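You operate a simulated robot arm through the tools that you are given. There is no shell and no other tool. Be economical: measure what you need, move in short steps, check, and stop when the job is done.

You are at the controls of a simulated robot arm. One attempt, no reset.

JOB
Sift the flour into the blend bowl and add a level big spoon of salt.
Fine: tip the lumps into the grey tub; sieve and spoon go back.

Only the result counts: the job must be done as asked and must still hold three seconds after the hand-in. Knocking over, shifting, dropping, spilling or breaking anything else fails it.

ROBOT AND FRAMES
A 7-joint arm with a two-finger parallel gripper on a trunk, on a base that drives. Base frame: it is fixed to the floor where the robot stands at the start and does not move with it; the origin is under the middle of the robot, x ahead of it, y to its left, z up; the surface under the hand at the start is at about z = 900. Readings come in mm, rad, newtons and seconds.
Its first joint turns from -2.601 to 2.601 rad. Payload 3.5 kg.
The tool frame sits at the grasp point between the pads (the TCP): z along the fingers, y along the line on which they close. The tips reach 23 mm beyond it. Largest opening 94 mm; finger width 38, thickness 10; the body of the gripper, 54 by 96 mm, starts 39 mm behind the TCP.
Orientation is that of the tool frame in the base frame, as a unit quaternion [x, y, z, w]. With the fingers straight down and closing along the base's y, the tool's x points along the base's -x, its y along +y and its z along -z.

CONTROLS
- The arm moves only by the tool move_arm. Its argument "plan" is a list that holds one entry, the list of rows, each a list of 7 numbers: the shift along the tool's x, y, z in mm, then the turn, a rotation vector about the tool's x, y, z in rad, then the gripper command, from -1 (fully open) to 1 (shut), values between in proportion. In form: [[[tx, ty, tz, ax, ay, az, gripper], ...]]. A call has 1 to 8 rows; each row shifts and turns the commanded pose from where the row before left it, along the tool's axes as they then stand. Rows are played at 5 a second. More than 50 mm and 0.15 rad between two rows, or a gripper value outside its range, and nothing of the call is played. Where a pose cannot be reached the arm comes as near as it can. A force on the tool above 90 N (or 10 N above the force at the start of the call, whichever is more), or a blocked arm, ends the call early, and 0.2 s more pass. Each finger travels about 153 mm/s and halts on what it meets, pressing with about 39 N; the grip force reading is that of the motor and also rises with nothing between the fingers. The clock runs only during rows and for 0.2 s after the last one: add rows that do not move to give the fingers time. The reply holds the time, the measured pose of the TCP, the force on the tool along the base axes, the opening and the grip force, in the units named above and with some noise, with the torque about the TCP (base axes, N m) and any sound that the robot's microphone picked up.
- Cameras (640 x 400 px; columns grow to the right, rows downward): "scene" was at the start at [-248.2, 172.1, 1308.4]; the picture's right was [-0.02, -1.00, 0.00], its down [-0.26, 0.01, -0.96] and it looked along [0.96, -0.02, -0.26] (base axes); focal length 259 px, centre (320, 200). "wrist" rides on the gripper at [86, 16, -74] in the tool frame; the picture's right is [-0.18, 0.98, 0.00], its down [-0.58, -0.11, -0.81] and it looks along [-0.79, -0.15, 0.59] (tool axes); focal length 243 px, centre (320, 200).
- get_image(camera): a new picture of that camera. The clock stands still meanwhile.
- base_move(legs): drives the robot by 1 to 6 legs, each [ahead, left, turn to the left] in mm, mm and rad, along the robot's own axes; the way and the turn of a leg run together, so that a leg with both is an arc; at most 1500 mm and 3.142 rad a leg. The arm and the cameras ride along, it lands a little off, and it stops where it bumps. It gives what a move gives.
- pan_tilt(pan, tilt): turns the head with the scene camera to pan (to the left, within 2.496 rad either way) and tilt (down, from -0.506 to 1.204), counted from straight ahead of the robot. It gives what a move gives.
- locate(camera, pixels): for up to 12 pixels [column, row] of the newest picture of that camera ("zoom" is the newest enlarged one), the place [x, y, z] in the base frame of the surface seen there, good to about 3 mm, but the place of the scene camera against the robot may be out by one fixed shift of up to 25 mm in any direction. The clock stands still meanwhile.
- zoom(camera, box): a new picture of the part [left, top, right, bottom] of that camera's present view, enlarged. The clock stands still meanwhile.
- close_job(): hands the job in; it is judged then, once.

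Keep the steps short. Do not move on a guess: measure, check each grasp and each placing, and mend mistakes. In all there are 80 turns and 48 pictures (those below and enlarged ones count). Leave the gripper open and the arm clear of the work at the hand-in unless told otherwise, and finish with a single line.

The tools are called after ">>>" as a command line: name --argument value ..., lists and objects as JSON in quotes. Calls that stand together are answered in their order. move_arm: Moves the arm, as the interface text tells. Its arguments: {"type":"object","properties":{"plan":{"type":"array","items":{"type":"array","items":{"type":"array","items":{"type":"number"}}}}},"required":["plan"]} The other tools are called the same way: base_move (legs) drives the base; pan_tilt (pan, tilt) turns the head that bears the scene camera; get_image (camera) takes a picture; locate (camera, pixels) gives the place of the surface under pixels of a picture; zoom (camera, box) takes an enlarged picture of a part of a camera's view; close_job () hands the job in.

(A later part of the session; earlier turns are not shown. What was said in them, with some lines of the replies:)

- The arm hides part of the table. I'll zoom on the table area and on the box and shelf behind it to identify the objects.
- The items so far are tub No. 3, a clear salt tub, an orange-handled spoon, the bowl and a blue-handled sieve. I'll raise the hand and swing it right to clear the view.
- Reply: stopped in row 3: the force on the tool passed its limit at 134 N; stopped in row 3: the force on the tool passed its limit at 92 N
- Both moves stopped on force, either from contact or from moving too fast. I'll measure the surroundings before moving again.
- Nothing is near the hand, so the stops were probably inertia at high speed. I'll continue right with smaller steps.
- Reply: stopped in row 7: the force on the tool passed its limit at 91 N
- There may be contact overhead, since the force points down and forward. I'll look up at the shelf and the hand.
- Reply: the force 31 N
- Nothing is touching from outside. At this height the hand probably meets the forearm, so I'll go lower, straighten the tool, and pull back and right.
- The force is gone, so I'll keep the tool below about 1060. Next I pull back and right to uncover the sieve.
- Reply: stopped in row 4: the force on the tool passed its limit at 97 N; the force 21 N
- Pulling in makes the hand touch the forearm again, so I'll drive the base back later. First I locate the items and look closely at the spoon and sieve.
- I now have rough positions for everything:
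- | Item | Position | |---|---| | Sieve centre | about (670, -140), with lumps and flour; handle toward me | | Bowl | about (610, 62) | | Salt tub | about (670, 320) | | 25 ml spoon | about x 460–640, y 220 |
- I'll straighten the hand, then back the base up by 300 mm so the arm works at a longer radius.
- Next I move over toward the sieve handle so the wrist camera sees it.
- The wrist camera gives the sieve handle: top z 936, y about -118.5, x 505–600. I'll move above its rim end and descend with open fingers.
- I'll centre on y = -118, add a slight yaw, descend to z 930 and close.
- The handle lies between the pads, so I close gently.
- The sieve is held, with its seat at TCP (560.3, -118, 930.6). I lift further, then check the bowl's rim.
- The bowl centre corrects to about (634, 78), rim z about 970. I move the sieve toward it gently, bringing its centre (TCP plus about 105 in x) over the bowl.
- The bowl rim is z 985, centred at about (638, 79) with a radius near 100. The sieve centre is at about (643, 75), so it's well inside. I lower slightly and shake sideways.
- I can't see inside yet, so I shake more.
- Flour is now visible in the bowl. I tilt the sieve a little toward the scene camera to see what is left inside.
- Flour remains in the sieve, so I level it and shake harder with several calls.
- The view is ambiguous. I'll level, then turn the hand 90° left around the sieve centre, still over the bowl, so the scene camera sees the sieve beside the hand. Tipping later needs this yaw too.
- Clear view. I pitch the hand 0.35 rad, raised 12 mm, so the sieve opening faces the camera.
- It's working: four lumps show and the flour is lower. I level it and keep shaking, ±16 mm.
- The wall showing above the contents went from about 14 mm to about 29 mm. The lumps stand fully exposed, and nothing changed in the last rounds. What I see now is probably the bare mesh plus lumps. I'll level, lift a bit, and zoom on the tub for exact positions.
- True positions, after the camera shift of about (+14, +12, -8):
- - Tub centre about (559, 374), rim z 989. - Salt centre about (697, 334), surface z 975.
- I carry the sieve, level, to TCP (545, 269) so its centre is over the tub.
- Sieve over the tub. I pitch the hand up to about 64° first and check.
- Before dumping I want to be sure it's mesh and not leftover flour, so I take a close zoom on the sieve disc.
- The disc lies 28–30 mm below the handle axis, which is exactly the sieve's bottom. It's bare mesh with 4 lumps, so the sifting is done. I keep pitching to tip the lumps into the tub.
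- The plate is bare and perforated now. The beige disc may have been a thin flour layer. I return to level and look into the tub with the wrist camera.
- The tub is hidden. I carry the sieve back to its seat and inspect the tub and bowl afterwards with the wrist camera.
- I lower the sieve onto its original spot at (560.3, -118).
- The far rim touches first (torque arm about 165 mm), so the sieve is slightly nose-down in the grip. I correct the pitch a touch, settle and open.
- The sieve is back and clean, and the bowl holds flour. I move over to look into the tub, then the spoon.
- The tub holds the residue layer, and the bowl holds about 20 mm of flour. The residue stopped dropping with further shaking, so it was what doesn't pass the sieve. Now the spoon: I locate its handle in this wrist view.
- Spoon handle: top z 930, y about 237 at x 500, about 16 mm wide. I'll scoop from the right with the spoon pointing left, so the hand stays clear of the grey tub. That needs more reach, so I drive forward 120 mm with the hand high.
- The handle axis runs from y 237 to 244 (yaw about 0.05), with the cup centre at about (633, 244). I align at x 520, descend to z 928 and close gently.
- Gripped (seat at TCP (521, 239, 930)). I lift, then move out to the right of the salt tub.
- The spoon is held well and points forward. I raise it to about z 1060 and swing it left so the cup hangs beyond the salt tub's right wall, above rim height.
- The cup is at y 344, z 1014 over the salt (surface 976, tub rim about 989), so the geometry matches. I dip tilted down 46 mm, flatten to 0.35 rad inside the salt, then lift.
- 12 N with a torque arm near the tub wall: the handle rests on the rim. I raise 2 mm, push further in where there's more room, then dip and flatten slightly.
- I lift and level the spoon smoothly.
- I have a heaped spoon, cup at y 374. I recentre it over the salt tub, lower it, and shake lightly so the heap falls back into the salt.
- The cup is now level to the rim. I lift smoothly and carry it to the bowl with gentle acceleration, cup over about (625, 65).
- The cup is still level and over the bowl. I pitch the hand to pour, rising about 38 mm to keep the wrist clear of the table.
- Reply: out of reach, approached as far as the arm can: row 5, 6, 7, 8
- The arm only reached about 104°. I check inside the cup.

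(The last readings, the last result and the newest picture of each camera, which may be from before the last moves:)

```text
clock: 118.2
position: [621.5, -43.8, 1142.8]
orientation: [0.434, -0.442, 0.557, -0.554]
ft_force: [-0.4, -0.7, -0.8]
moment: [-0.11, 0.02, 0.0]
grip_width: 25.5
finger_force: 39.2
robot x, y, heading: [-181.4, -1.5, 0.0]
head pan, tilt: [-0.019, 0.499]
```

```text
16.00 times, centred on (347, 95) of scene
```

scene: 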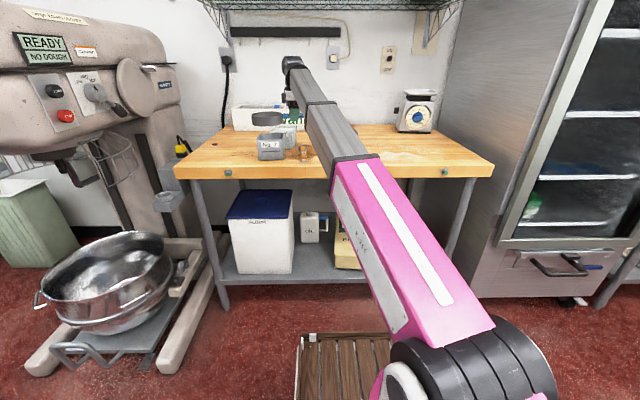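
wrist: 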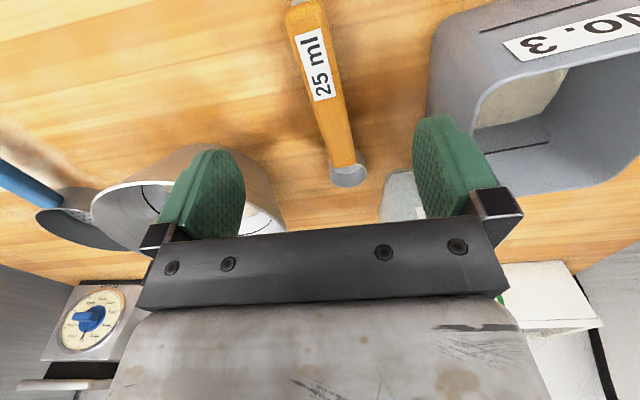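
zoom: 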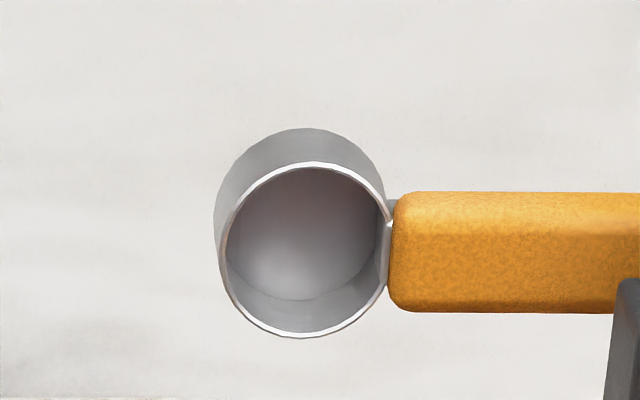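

The cup is empty. I pitch back down.

>>> move_arm --plan '[[[0, 0, 0, -0.07, 0, 0, 1], [0, 0, 0, -0.14, 0, 0, 1], [0, 0, 0, -0.14, 0, 0, 1], [0, 0, 0, -0.14, 0, 0, 1], [0, 0, 0, -0.14, 0, 0, 1], [0, 0, 0, -0.13, 0, 0, 1], [0, 0, 0, -0.13, 0, 0, 1], [0, 0, 0, -0.13, 0, 0, 1]]]'

>>> move_arm --plan '[[[0, 0, 0, -0.15, 0, 0, 1], [0, 0, 0, -0.15, 0, 0, 1], [0, 3.2, 3.8, -0.15, 0, 0, 1], [0, 3.7, 6, -0.15, 0, 0, 1], [0, 2.7, 6.4, -0.15, 0, 0, 1], [0, 1.7, 6.8, -0.15, 0, 0, 1], [0, 0, 5, -0.1, 0, 0, 1], [0, 0, 0, 0, 0, 0, 1]]]'

```text
clock: 120.0
position: [620.0, -37.1, 1147.3]
orientation: [0.641, -0.614, 0.32, -0.33]
ft_force: [-1.1, 0.6, -0.7]
moment: [-0.08, 0.01, 0.0]
grip_width: 25.7
finger_force: 38.9
out of reach, approached as far as the arm can: row 2
robot x, y, heading: [-182.0, -3.8, -0.003]
head pan, tilt: [-0.019, 0.499]
```

```text
clock: 121.8
position: [618.8, -36.2, 1117.0]
orientation: [0.72, -0.694, -0.012, 0.018]
ft_force: [-0.2, -0.1, -1.4]
moment: [-0.08, -0.01, -0.02]
grip_width: 25.7
finger_force: 39.3
robot x, y, heading: [-184.0, 1.0, 0.002]
head pan, tilt: [-0.019, 0.499]
```

I straighten, lower to about 1032, and yaw the spoon back to pointing forward.

>>> move_arm --plan '[[[0, 0, 10, 0.042, -0.008, 0.037, 1], [0, 0, 22, 0, 0, 0, 1], [0, 0, 26, 0, 0, 0, 1], [0, 0, 18, 0, 0, 0.1, 1], [0, 0, 8, 0, 0, 0.148, 1], [0, 0, 0, 0, 0, 0.148, 1], [0, 0, 0, 0, 0, 0.148, 1], [0, 0, 0, 0, 0, 0.148, 1]]]'

>>> move_arm --plan '[[[0, 0, 0, 0, 0, 0.148, 1], [0, 0, 0, 0, 0, 0.148, 1], [0, 0, 0, 0, 0, 0.148, 1], [0, 0, 0, 0, 0, 0.148, 1], [0, 0, 0, 0, 0, 0.148, 1], [0, 0, 0, 0, 0, 0.095, 1], [0, 0, 0, 0, 0, 0, 1]]]'

```text
clock: 123.7
position: [619.9, -35.6, 1032.3]
orientation: [-0.425, 0.905, 0.0, 0.0]
ft_force: [0.3, -0.3, -2.0]
moment: [-0.06, 0.06, 0.02]
grip_width: 25.5
finger_force: 38.9
robot x, y, heading: [-184.7, 1.5, -0.002]
head pan, tilt: [-0.019, 0.499]
```

```text
clock: 125.2
position: [618.7, -36.3, 1031.7]
orientation: [-0.022, 1.0, 0.001, -0.001]
ft_force: [-0.1, -0.2, -1.1]
moment: [-0.01, 0.08, -0.02]
grip_width: 25.7
finger_force: 39.2
robot x, y, heading: [-186.5, 1.4, 0.002]
head pan, tilt: [-0.019, 0.499]
```

>>> move_arm --plan '[[[4, 14, 0, 0, 0, 0, 1], [10, 32, 0, 0, 0, 0, 1], [14, 44, 0, 0, 0, 0, 1], [14, 46, 0, 0, 0, 0, 1], [14, 46, 1, 0, 0, 0, 1], [14, 44, 1, 0, 0, 0, 1], [10, 34, 1, 0, 0, 0, 1], [6, 19, 1, 0, 0, 0, 1]]]'

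>>> move_arm --plan '[[[0, 0, 0, 0, 0, 0, 1], [0, 0, 0, 0, 0, 0, 1]]]'

```text
clock: 127.0
position: [519.3, 237.8, 1029.2]
orientation: [-0.023, 1.0, 0.001, -0.001]
ft_force: [-0.3, -0.3, -0.2]
moment: [0.0, 0.13, -0.01]
grip_width: 25.4
finger_force: 39.0
robot x, y, heading: [-182.3, 3.6, 0.003]
head pan, tilt: [-0.019, 0.499]
```

```text
clock: 127.7
position: [520.2, 237.4, 1029.0]
orientation: [-0.024, 1.0, 0.001, 0.0]
ft_force: [-0.3, 0.8, -0.8]
moment: [-0.03, 0.12, -0.03]
grip_width: 25.4
finger_force: 39.3
robot x, y, heading: [-186.0, 2.3, 0.005]
head pan, tilt: [-0.019, 0.499]
```

I'm over the seat and lower to z about 931.

>>> move_arm --plan '[[[-1, 1.5, 8, 0, 0, 0, 1], [0, 0, 20, 0, 0, 0, 1], [0, 0, 25, 0, 0, 0, 1], [0, 0, 22, 0, 0, 0, 1], [0, 0, 13, 0, 0, 0, 1], [0, 0, 6, 0, 0, 0, 1], [0, 0, 3, 0, 0, 0, 1], [0, 0, 0, 0, 0, 0, 1]]]'

```text
clock: 129.4
position: [521.0, 239.8, 931.9]
orientation: [-0.023, 1.0, 0.0, 0.0]
ft_force: [0.2, -1.1, -1.3]
moment: [-0.01, 0.08, -0.01]
grip_width: 25.7
finger_force: 39.2
robot x, y, heading: [-184.3, -3.5, -0.003]
head pan, tilt: [-0.019, 0.499]
```

>>> move_arm --plan '[[[0, 0, 1, 0, 0, 0, 1], [0, 0, 1, 0, 0, 0, 1], [0, 0, 0, 0, 0, 0, 1]]]'

```text
clock: 130.2
position: [520.9, 240.0, 931.2]
orientation: [-0.022, 1.0, 0.001, 0.001]
ft_force: [-2.9, 0.5, 15.7]
moment: [0.02, -1.59, -0.05]
grip_width: 25.5
finger_force: 39.2
robot x, y, heading: [-181.5, 1.3, 0.001]
head pan, tilt: [-0.019, 0.499]
```

The cup touches the table, so I ease off 1 mm and release.

>>> move_arm --plan '[[[0, 0, -1, 0, 0, 0, 1], [0, 0, 0, 0, 0, 0, 0.4], [0, 0, 0, 0, 0, 0, 0.3], [0, 0, 0, 0, 0, 0, 0], [0, 0, 0, 0, 0, 0, -0.5], [0, 0, 0, 0, 0, 0, -1], [0, 0, 0, 0, 0, 0, -1]]]'

>>> move_arm --plan '[[[0, 0, -10, 0, 0, 0, -1], [0, 0, -22, 0, 0, 0, -1], [0, 0, -30, 0, 0, 0, -1], [0, 0, -24, 0, 0, 0, -1], [0, 0, -10, 0, 0, 0, -1], [0, 0, 0, 0, 0, 0, -1]]]'

>>> get_image --camera "wrist"

```text
clock: 131.8
position: [521.7, 240.8, 930.9]
orientation: [-0.023, 1.0, 0.001, 0.0]
ft_force: [-0.6, 0.1, -0.3]
moment: [-0.01, 0.0, 0.0]
grip_width: 94.0
finger_force: 0.1
robot x, y, heading: [-184.2, 2.2, -0.004]
head pan, tilt: [-0.019, 0.499]
```

```text
clock: 133.2
position: [521.2, 238.7, 1026.5]
orientation: [-0.022, 1.0, 0.001, 0.001]
ft_force: [0.5, -0.8, 1.3]
moment: [0.02, -0.01, -0.03]
grip_width: 93.9
finger_force: 0.0
robot x, y, heading: [-182.9, 0.4, 0.004]
head pan, tilt: [-0.019, 0.499]
```

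```text
2 pictures are left
```

wrist: 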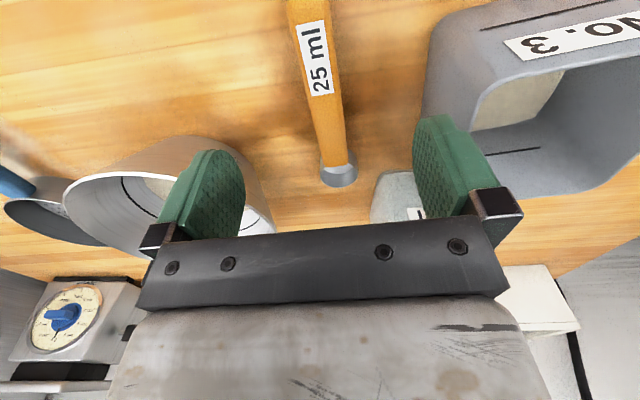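

The spoon is back in place. I back the base away so the arm is clear, and take a final look.

>>> base_move --legs '[[-250, 0, 0]]'

>>> zoom --camera "scene" --box '[230, 100, 422, 180]'

```text
clock: 135.0
position: [313.2, 235.3, 1026.6]
orientation: [-0.021, 1.0, 0.001, 0.001]
ft_force: [0.3, 0.1, 0.4]
moment: [0.02, -0.01, -0.01]
grip_width: 94.1
finger_force: 0.1
robot x, y, heading: [-394.3, -0.1, -0.003]
head pan, tilt: [-0.019, 0.499]
stopped in leg 1: the robot was blocked; the commanded pose is now the measured one
```

```text
3.33 times, centred on (326, 140) of scene
```

zoom: 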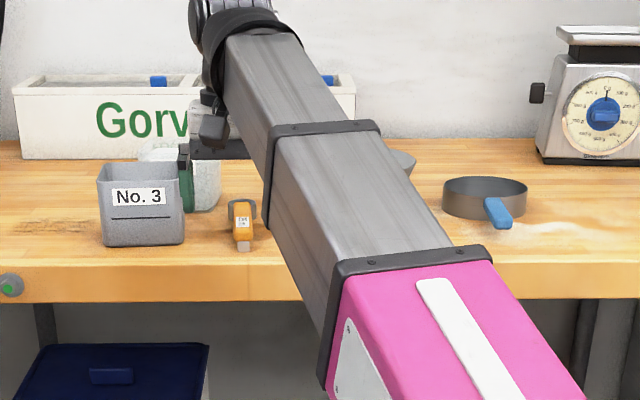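

The base was blocked from behind after 210 mm, so I ease forward a little to relieve the contact.

>>> base_move --legs '[[30, 0, 0]]'

>>> pan_tilt --pan 2.45 --tilt 0.7

>>> get_image --camera "scene"

```text
clock: 135.8
position: [343.4, 235.2, 1027.1]
orientation: [-0.02, 1.0, 0.0, -0.001]
ft_force: [-0.1, 1.0, -0.1]
moment: [0.02, -0.01, -0.01]
grip_width: 94.2
finger_force: 0.0
robot x, y, heading: [-361.2, 1.7, -0.003]
head pan, tilt: [-0.019, 0.499]
```

```text
clock: 138.1
position: [341.2, 235.9, 1027.2]
orientation: [-0.022, 1.0, 0.001, 0.0]
ft_force: [0.0, -0.4, -0.2]
moment: [0.0, 0.0, -0.01]
grip_width: 94.1
finger_force: 0.0
robot x, y, heading: [-361.8, -3.3, -0.001]
head pan, tilt: [2.45, 0.7]
```

```text
0 pictures are left
```

scene: 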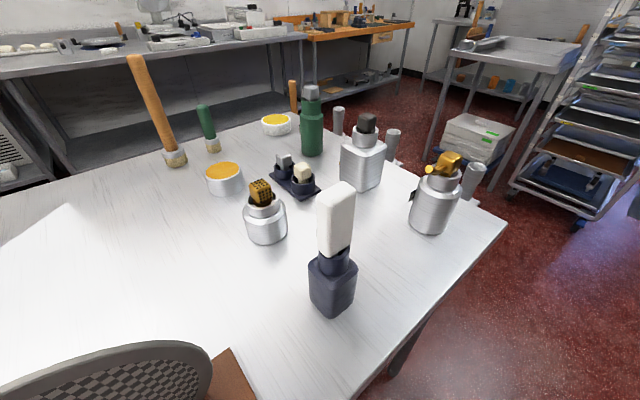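

I had touched the table behind the robot. Everything on it that I can see is still standing, so I hand in.

>>> close_job

```text
The job is handed in.
```

The flour is sifted into the bowl with one level 25 ml spoon of salt, the lumps and a thin layer of leftover flour that stopped sifting are in the grey tub, sieve and spoon are back, and backing away I bumped the table behind without knocking over anything I could see.
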